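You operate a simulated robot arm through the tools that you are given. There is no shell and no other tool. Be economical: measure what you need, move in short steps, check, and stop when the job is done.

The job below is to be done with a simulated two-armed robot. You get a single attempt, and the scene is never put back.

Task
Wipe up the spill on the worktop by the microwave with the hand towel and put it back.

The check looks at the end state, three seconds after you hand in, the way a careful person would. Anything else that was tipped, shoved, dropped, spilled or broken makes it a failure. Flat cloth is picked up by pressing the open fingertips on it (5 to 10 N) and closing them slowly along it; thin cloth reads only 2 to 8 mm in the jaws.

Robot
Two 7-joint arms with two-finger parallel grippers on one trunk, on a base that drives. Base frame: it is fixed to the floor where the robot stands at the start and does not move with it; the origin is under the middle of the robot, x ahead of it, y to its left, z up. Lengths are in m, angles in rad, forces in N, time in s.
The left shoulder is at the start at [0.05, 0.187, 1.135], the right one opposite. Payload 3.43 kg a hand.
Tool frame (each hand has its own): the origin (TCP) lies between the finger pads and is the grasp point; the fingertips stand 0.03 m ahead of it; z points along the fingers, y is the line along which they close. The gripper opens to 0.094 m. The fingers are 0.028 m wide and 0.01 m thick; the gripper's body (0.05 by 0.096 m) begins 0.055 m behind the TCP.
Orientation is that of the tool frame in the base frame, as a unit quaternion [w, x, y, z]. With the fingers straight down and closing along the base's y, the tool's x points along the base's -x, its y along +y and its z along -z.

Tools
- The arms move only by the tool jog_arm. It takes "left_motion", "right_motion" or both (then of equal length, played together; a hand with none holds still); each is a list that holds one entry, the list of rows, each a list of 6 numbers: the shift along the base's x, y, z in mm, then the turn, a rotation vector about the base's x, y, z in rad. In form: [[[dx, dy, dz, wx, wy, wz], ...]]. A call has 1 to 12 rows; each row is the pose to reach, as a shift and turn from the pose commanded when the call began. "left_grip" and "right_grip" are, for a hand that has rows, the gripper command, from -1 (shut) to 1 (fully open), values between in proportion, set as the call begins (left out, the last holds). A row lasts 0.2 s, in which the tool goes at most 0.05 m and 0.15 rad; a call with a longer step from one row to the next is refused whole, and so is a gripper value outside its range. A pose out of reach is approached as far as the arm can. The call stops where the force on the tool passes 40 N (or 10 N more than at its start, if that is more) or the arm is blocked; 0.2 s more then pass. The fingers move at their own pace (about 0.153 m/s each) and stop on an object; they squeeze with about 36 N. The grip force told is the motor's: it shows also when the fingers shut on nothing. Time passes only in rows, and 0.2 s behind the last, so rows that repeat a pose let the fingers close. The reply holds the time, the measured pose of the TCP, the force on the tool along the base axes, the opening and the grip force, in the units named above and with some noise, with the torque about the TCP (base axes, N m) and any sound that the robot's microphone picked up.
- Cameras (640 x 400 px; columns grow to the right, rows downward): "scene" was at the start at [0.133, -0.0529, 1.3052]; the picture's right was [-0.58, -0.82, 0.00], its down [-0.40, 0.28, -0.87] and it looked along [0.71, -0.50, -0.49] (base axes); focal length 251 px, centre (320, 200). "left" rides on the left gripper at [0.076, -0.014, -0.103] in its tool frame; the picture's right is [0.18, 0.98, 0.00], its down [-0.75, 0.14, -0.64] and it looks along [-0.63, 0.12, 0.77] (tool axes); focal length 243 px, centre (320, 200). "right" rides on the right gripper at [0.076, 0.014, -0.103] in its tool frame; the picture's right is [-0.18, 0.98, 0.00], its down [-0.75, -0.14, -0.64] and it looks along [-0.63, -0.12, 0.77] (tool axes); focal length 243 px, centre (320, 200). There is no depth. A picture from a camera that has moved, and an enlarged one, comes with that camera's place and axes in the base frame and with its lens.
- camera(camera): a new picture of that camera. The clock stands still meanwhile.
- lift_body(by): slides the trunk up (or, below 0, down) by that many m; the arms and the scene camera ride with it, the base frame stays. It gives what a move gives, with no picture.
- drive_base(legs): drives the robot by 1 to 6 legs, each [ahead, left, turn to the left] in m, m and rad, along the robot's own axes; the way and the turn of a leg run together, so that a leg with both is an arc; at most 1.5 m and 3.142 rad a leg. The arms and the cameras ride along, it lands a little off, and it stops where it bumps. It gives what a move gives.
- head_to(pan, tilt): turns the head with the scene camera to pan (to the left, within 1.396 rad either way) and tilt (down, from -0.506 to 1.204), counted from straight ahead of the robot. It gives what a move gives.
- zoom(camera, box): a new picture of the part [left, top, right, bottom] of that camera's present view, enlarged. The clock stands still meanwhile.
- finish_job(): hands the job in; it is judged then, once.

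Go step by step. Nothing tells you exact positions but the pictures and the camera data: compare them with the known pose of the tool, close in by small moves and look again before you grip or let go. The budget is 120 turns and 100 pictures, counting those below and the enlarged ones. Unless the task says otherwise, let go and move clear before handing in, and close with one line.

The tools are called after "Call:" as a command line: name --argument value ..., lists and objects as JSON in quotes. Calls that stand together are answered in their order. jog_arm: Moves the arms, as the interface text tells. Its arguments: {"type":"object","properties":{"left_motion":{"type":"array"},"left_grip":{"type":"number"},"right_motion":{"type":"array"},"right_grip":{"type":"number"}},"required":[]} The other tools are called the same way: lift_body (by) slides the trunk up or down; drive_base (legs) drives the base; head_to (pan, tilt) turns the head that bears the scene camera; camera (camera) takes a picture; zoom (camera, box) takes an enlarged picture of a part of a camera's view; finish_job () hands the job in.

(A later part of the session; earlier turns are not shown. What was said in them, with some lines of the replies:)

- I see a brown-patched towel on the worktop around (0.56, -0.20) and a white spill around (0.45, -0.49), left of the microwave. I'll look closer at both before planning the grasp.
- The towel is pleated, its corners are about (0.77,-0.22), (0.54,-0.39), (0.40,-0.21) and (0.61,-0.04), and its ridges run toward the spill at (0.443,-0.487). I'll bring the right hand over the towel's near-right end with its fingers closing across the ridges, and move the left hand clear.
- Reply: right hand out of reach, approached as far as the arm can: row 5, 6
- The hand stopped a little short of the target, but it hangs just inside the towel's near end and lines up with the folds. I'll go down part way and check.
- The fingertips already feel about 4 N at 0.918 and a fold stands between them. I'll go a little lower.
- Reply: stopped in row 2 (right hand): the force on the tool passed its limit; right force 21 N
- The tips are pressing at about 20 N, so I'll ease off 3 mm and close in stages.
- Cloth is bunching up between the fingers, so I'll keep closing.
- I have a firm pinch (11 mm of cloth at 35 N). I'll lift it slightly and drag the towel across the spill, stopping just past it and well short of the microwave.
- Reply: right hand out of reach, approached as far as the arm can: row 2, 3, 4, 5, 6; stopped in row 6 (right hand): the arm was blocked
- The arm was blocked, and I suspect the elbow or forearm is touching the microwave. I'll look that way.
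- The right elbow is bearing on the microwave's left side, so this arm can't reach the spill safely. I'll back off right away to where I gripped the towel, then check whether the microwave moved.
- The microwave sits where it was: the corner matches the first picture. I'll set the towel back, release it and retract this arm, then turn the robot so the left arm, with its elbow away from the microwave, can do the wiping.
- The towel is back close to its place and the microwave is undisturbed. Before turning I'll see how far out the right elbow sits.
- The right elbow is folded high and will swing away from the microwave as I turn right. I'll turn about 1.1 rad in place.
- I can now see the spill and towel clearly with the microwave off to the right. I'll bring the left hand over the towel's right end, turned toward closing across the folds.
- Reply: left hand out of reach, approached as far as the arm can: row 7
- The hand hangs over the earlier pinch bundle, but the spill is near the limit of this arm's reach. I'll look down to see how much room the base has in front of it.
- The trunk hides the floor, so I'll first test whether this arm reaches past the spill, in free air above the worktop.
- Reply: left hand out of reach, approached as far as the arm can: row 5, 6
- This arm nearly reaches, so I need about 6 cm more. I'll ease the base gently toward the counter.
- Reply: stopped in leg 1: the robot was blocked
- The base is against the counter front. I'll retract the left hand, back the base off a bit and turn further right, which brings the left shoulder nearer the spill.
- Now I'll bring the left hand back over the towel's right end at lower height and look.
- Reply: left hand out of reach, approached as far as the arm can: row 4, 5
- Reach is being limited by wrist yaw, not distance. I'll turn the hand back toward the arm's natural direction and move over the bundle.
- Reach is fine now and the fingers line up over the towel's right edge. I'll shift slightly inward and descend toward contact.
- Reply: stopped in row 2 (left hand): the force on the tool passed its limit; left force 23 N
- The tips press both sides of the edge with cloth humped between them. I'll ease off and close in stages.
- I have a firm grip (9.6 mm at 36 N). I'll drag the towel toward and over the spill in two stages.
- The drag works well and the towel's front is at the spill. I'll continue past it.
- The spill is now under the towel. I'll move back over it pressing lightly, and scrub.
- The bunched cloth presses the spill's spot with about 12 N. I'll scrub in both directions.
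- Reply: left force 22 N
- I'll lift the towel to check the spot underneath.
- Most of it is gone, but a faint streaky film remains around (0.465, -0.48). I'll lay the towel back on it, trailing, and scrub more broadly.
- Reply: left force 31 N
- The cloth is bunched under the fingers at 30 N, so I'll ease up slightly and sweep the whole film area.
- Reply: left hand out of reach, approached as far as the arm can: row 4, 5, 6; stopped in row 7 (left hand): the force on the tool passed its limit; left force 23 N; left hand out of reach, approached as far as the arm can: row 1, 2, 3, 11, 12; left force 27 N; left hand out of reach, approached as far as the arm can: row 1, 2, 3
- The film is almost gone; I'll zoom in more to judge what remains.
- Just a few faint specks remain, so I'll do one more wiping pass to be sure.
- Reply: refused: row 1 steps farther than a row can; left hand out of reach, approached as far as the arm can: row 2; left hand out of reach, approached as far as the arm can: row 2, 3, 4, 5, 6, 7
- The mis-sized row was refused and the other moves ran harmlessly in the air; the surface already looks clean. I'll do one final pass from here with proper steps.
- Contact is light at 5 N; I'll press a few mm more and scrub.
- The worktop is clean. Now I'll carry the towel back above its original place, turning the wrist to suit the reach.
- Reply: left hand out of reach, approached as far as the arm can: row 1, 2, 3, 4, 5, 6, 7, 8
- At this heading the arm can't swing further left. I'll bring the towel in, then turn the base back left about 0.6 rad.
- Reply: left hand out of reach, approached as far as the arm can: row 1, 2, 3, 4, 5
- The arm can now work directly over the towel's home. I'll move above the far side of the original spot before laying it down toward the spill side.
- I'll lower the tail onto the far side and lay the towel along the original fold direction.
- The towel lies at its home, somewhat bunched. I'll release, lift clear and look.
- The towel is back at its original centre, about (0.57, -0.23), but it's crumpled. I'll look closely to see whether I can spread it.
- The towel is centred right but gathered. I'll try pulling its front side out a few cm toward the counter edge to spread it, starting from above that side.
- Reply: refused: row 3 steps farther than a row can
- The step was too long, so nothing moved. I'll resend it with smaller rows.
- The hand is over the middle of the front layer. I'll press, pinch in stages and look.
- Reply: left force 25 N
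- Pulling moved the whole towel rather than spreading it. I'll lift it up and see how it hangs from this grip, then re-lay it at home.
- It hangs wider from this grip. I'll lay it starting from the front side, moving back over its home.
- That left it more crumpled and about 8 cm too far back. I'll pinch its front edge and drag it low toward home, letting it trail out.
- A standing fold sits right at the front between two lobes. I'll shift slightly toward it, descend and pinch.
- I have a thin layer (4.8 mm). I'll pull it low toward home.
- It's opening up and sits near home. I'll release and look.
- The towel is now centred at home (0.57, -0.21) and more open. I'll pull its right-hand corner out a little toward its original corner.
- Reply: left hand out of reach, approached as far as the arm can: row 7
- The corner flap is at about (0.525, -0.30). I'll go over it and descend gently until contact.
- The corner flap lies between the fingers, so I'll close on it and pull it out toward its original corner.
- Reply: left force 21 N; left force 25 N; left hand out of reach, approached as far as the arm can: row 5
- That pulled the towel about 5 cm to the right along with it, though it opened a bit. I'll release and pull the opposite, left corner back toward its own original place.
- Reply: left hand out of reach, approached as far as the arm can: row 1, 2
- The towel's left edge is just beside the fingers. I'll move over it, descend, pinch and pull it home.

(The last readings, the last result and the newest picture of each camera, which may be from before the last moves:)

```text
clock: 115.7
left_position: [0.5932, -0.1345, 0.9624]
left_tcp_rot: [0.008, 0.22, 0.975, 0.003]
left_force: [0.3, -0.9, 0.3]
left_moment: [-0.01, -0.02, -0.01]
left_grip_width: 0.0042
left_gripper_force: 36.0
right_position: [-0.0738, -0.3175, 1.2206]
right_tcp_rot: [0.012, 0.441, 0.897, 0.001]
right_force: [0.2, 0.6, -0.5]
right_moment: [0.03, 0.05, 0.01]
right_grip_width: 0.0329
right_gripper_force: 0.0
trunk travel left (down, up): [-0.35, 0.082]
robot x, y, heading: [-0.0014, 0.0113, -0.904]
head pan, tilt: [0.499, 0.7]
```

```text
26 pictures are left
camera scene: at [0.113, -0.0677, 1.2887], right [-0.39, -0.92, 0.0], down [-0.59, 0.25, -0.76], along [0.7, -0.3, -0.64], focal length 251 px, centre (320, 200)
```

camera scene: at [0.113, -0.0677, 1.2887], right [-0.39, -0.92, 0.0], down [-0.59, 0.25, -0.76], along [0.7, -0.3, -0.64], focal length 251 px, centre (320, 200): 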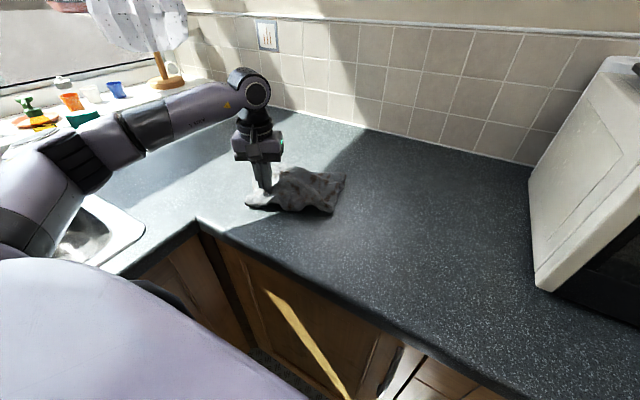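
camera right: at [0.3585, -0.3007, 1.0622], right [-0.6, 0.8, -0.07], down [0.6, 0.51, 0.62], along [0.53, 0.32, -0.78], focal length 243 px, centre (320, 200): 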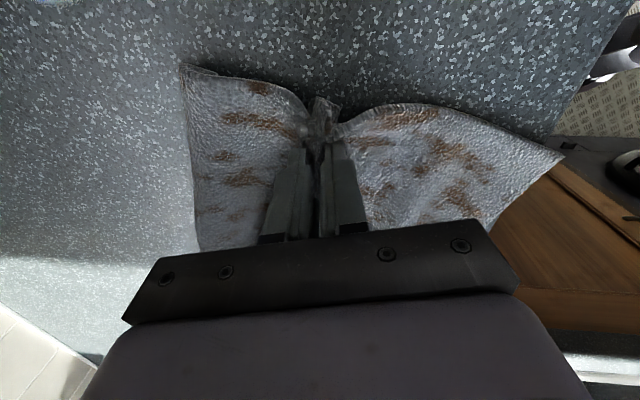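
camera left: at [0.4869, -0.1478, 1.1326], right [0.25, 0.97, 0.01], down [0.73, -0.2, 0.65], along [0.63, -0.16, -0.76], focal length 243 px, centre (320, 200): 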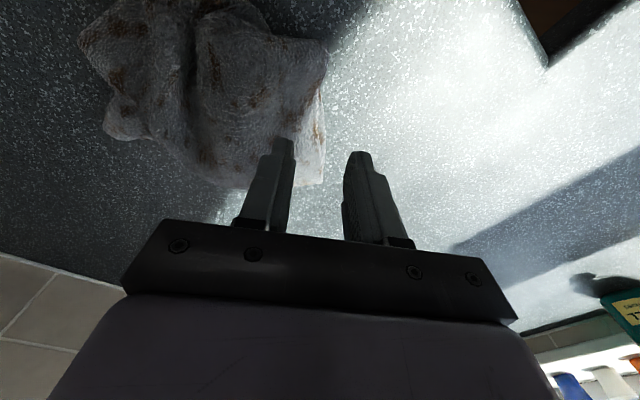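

That spread it nicely. I'll release and look.

Call:
jog_arm --left_motion '[[[0, 0, -3, 0, 0, 0], [0, 0, -3, 0, 0, 0]]]' --left_grip -0.4

Call:
jog_arm --left_motion '[[[0, 0, 40, 0, 0, 0], [0, 0, 85, 0, 0, 0], [0, 0, 130, 0, 0, 0], [-20, 30, 160, 0, 0, 0], [-45, 60, 180, 0, 0, 0], [-75, 90, 195, 0, 0, 0], [-105, 120, 205, 0, 0, 0]]]'

Call:
camera --camera "scene"

Call:
zoom --camera "scene" --box '[210, 130, 390, 242]'

```text
clock: 116.3
left_position: [0.5939, -0.1341, 0.9592]
left_tcp_rot: [0.009, 0.219, 0.976, 0.004]
left_force: [1.1, -0.2, 0.8]
left_moment: [-0.03, -0.01, -0.01]
left_grip_width: 0.028
left_gripper_force: 0.2
right_position: [-0.0742, -0.3179, 1.2195]
right_tcp_rot: [0.012, 0.441, 0.897, 0.001]
right_force: [-0.7, 0.6, 0.4]
right_moment: [0.02, 0.01, -0.02]
right_grip_width: 0.033
right_gripper_force: 0.1
trunk travel left (down, up): [-0.35, 0.082]
robot x, y, heading: [-0.003, 0.011, -0.902]
head pan, tilt: [0.499, 0.7]
```

```text
clock: 117.9
left_position: [0.4877, -0.0149, 1.1644]
left_tcp_rot: [0.006, 0.22, 0.975, 0.003]
left_force: [0.3, -0.8, -0.3]
left_moment: [-0.01, 0.01, -0.02]
left_grip_width: 0.0279
left_gripper_force: 0.0
right_position: [-0.0751, -0.3173, 1.2202]
right_tcp_rot: [0.013, 0.442, 0.897, 0.001]
right_force: [-0.3, 0.2, -0.1]
right_moment: [-0.02, 0.02, 0.0]
right_grip_width: 0.033
right_gripper_force: 0.1
trunk travel left (down, up): [-0.35, 0.082]
robot x, y, heading: [-0.0036, 0.0099, -0.906]
head pan, tilt: [0.499, 0.7]
```

```text
25 pictures are left
camera scene: at [0.1124, -0.0674, 1.2888], right [-0.39, -0.92, 0.0], down [-0.59, 0.25, -0.77], along [0.7, -0.3, -0.64], focal length 251 px, centre (320, 200)
```

scene: 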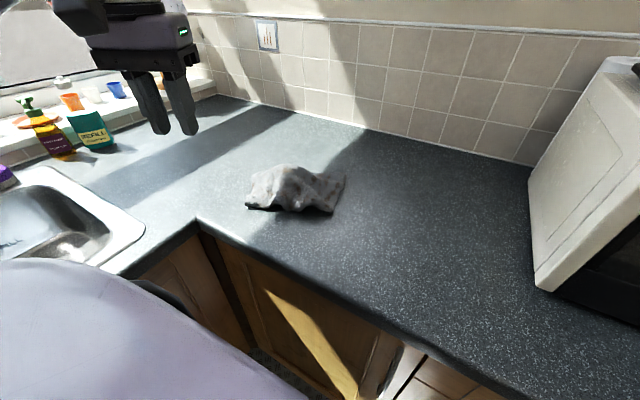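

```text
3.56 times, centred on (300, 186) of scene
camera zoom: at [0.1124, -0.0674, 1.2888], right [-0.39, -0.92, 0.0], down [-0.59, 0.25, -0.77], along [0.7, -0.3, -0.64], focal length 894 px, centre (391, 250)
```

zoom: 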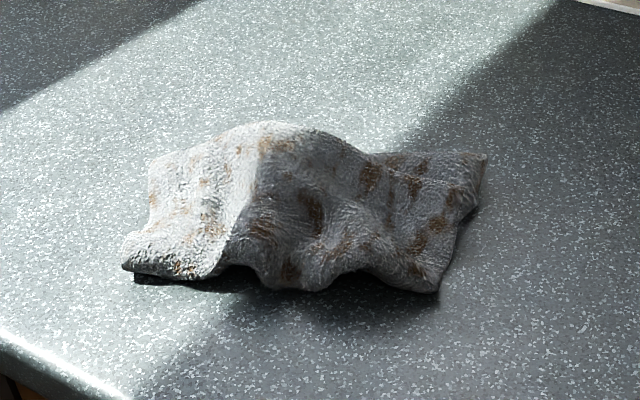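

Now it lies open as a rectangle, just about 3–4 cm too far back. I'll pinch its front edge and pull it a few cm toward the counter front to match the original spot.

Call:
jog_arm --left_motion '[[[12, -30, -15, 0, 0, 0], [24, -60, -35, 0, 0, 0], [36, -90, -60, 0, 0, 0], [48, -120, -90, 0, 0, 0], [60, -150, -120, 0, 0, 0], [68, -172, -145, 0, 0, 0]]]' --left_grip 0.1

Call:
camera --camera "left"

```text
clock: 119.3
left_position: [0.556, -0.1887, 1.0209]
left_tcp_rot: [0.008, 0.219, 0.976, 0.003]
left_force: [-0.4, 0.6, -0.5]
left_moment: [0.0, -0.01, 0.0]
left_grip_width: 0.0517
left_gripper_force: 0.1
right_position: [-0.0734, -0.318, 1.2188]
right_tcp_rot: [0.012, 0.441, 0.897, 0.001]
right_force: [-0.1, -0.8, -0.1]
right_moment: [-0.01, -0.01, 0.0]
right_grip_width: 0.0328
right_gripper_force: 0.1
trunk travel left (down, up): [-0.35, 0.082]
robot x, y, heading: [0.0003, 0.0103, -0.907]
head pan, tilt: [0.499, 0.7]
```

```text
23 pictures are left
camera left: at [0.4806, -0.1683, 1.1208], right [0.25, 0.97, 0.01], down [0.73, -0.2, 0.65], along [0.63, -0.16, -0.76], focal length 243 px, centre (320, 200)
```

left: 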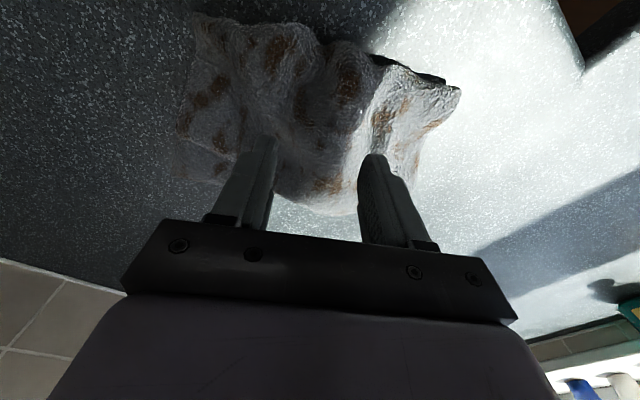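

The front edge is slightly nearer; I'll shift over it, descend, pinch and pull gently.

Call:
jog_arm --left_motion '[[[-15, 6, -20, 0, 0, 0], [-26, 11, -40, 0, 0, 0], [-26, 11, -54, 0, 0, 0]]]'

Call:
jog_arm --left_motion '[[[0, 0, -5, 0, 0, 0], [0, 0, -9, 0, 0, 0]]]' --left_grip -0.3

Call:
jog_arm --left_motion '[[[0, 0, 0, 0, 0, 0], [0, 0, 0, 0, 0, 0]]]' --left_grip -1

Call:
jog_arm --left_motion '[[[-4, 3, 10, 0, 0, 0], [-15, 11, 11, 0, 0, 0], [-27, 20, 11, 0, 0, 0], [-39, 29, 9, 0, 0, 0], [-50, 37, 5, 0, 0, 0]]]'

Call:
zoom --camera "scene" --box '[210, 130, 390, 242]'

```text
clock: 120.1
left_position: [0.5297, -0.1767, 0.9667]
left_tcp_rot: [0.007, 0.219, 0.976, 0.003]
left_force: [0.2, 0.8, 0.5]
left_moment: [0.03, 0.01, -0.02]
left_grip_width: 0.0517
left_gripper_force: 0.0
right_position: [-0.0737, -0.3184, 1.2198]
right_tcp_rot: [0.012, 0.441, 0.897, 0.0]
right_force: [0.0, -0.1, -0.2]
right_moment: [-0.03, -0.01, 0.0]
right_grip_width: 0.0331
right_gripper_force: 0.0
trunk travel left (down, up): [-0.35, 0.082]
robot x, y, heading: [-0.003, 0.0151, -0.906]
head pan, tilt: [0.499, 0.7]
```

```text
clock: 120.7
left_position: [0.53, -0.176, 0.9569]
left_tcp_rot: [0.008, 0.219, 0.976, 0.003]
left_force: [0.7, 0.6, 2.9]
left_moment: [0.0, 0.01, 0.01]
left_grip_width: 0.0325
left_gripper_force: 0.0
right_position: [-0.0727, -0.3177, 1.2206]
right_tcp_rot: [0.012, 0.44, 0.898, 0.001]
right_force: [-0.5, 0.1, -0.8]
right_moment: [0.05, 0.03, -0.01]
right_grip_width: 0.033
right_gripper_force: 0.1
trunk travel left (down, up): [-0.35, 0.082]
robot x, y, heading: [0.002, 0.014, -0.909]
head pan, tilt: [0.499, 0.7]
```

```text
clock: 121.3
left_position: [0.5296, -0.1756, 0.957]
left_tcp_rot: [0.008, 0.219, 0.976, 0.004]
left_force: [0.1, -1.0, 4.8]
left_moment: [-0.05, -0.04, -0.03]
left_grip_width: 0.0083
left_gripper_force: 36.4
right_position: [-0.0731, -0.3171, 1.2205]
right_tcp_rot: [0.013, 0.441, 0.898, 0.001]
right_force: [0.1, 0.3, 0.3]
right_moment: [0.03, -0.01, 0.01]
right_grip_width: 0.033
right_gripper_force: 0.0
trunk travel left (down, up): [-0.35, 0.082]
robot x, y, heading: [-0.0029, 0.015, -0.909]
head pan, tilt: [0.499, 0.7]
```

```text
clock: 122.5
left_position: [0.4802, -0.1403, 0.9634]
left_tcp_rot: [0.009, 0.219, 0.976, 0.001]
left_force: [1.3, 0.0, 4.1]
left_moment: [-0.04, -0.1, 0.0]
left_grip_width: 0.0054
left_gripper_force: 36.0
right_position: [-0.0738, -0.3172, 1.2204]
right_tcp_rot: [0.012, 0.441, 0.897, 0.001]
right_force: [-0.4, -0.4, 1.2]
right_moment: [0.02, -0.01, 0.0]
right_grip_width: 0.0331
right_gripper_force: 0.0
trunk travel left (down, up): [-0.35, 0.082]
robot x, y, heading: [-0.0039, 0.011, -0.906]
head pan, tilt: [0.499, 0.7]
```

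```text
3.56 times, centred on (300, 186) of scene
camera zoom: at [0.1126, -0.0679, 1.2888], right [-0.39, -0.92, 0.0], down [-0.59, 0.25, -0.77], along [0.7, -0.3, -0.64], focal length 894 px, centre (391, 250)
```

zoom: 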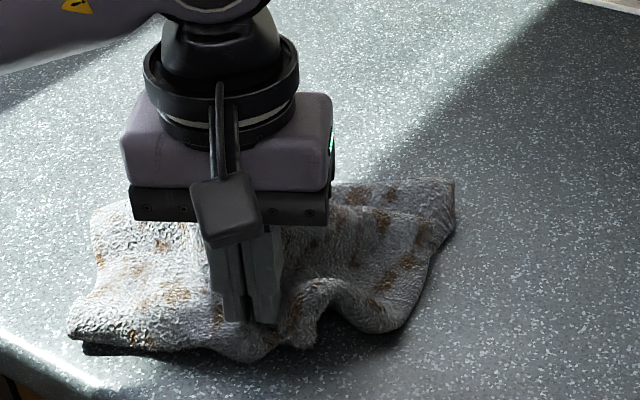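

The towel lies spread over its original footprint, within 3–4 cm. I'll nudge it slightly back, release, and move clear.

Call:
jog_arm --left_motion '[[[2, -10, 4, 0, 0, 0], [4, -20, 0, 0, 0, 0], [4, -20, -5, 0, 0, 0]]]'

Call:
jog_arm --left_motion '[[[0, 0, 0, 0, 0, 0], [0, 0, 0, 0, 0, 0]]]' --left_grip -0.4

Call:
jog_arm --left_motion '[[[0, 0, 40, 0, 0, 0], [0, 0, 85, 0, 0, 0], [0, 0, 130, 0, 0, 0], [-20, 30, 160, 0, 0, 0], [-45, 60, 180, 0, 0, 0], [-75, 90, 195, 0, 0, 0], [-105, 120, 205, 0, 0, 0]]]'

Call:
head_to --pan 0.2 --tilt 0.65

Call:
camera --camera "scene"

Call:
zoom --camera "scene" --box '[100, 120, 420, 320]'

```text
clock: 123.3
left_position: [0.4833, -0.1595, 0.9569]
left_tcp_rot: [0.008, 0.219, 0.976, 0.003]
left_force: [-0.5, 0.3, 5.9]
left_moment: [0.06, -0.07, 0.0]
left_grip_width: 0.0053
left_gripper_force: 36.0
right_position: [-0.0741, -0.3178, 1.2201]
right_tcp_rot: [0.012, 0.441, 0.897, 0.0]
right_force: [0.2, 0.2, 0.1]
right_moment: [0.01, 0.01, -0.01]
right_grip_width: 0.033
right_gripper_force: 0.0
trunk travel left (down, up): [-0.35, 0.082]
robot x, y, heading: [-0.0012, 0.0111, -0.905]
head pan, tilt: [0.499, 0.7]
```

```text
clock: 123.9
left_position: [0.485, -0.159, 0.9569]
left_tcp_rot: [0.007, 0.219, 0.976, 0.003]
left_force: [-0.4, -0.2, 0.7]
left_moment: [-0.02, 0.02, 0.03]
left_grip_width: 0.0277
left_gripper_force: 0.1
right_position: [-0.0739, -0.3182, 1.22]
right_tcp_rot: [0.012, 0.442, 0.897, 0.001]
right_force: [0.0, 0.3, 0.5]
right_moment: [0.01, 0.0, -0.03]
right_grip_width: 0.0328
right_gripper_force: 0.2
trunk travel left (down, up): [-0.35, 0.082]
robot x, y, heading: [0.0021, 0.0103, -0.902]
head pan, tilt: [0.499, 0.7]
```

```text
clock: 125.5
left_position: [0.3793, -0.039, 1.1607]
left_tcp_rot: [0.008, 0.219, 0.976, 0.004]
left_force: [-0.1, 0.5, -0.6]
left_moment: [0.01, -0.03, -0.03]
left_grip_width: 0.0282
left_gripper_force: 0.1
right_position: [-0.0733, -0.3177, 1.2201]
right_tcp_rot: [0.011, 0.441, 0.898, 0.0]
right_force: [0.7, -0.7, -0.5]
right_moment: [0.0, -0.03, -0.02]
right_grip_width: 0.0328
right_gripper_force: 0.1
trunk travel left (down, up): [-0.35, 0.082]
robot x, y, heading: [-0.0033, 0.0095, -0.907]
head pan, tilt: [0.499, 0.7]
```

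```text
clock: 126.3
left_position: [0.3799, -0.0394, 1.1625]
left_tcp_rot: [0.008, 0.219, 0.976, 0.003]
left_force: [0.2, 0.3, 0.8]
left_moment: [0.02, -0.03, -0.01]
left_grip_width: 0.0279
left_gripper_force: 0.0
right_position: [-0.0723, -0.3176, 1.2199]
right_tcp_rot: [0.012, 0.441, 0.897, 0.001]
right_force: [0.0, -0.4, 0.6]
right_moment: [-0.01, 0.02, 0.03]
right_grip_width: 0.0327
right_gripper_force: 0.0
trunk travel left (down, up): [-0.35, 0.082]
robot x, y, heading: [-0.0023, 0.0096, -0.899]
head pan, tilt: [0.201, 0.649]
```

```text
21 pictures are left
camera scene: at [0.1011, -0.0905, 1.2931], right [-0.65, -0.76, 0.0], down [-0.46, 0.39, -0.8], along [0.61, -0.51, -0.6], focal length 251 px, centre (320, 200)
```

scene: 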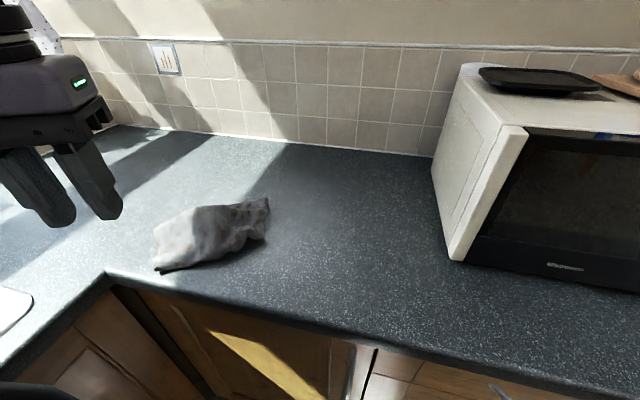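

```text
2.00 times, centred on (260, 220) of scene
camera zoom: at [0.1011, -0.0905, 1.2931], right [-0.65, -0.76, 0.0], down [-0.46, 0.39, -0.8], along [0.61, -0.51, -0.6], focal length 503 px, centre (440, 160)
```

zoom: 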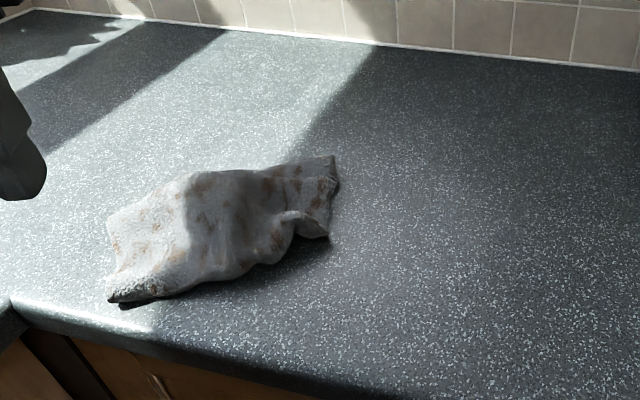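

The towel lies back in its place and the worktop looks clean. One last close look at the spill spot before I hand in.

Call:
zoom --camera "scene" --box '[280, 160, 430, 254]'

```text
4.26 times, centred on (355, 207) of scene
camera zoom: at [0.1011, -0.0905, 1.2931], right [-0.65, -0.76, 0.0], down [-0.46, 0.39, -0.8], along [0.61, -0.51, -0.6], focal length 1070 px, centre (171, 170)
```

zoom: 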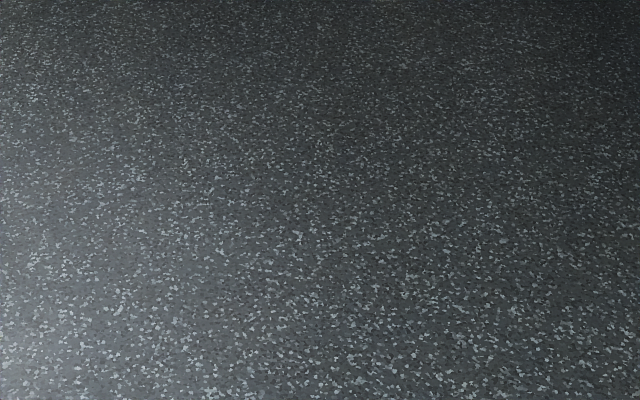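

The spill spot is clean, the towel is back at home, and both hands are clear, so I'm handing in.

Call:
finish_job

```text
The job is handed in.
```

The spill is wiped up and the hand towel is back within a few cm of where it lay, though loosely spread rather than in its original pleats; my right elbow pressed on the microwave's left side once, and pictures afterwards showed no shift.
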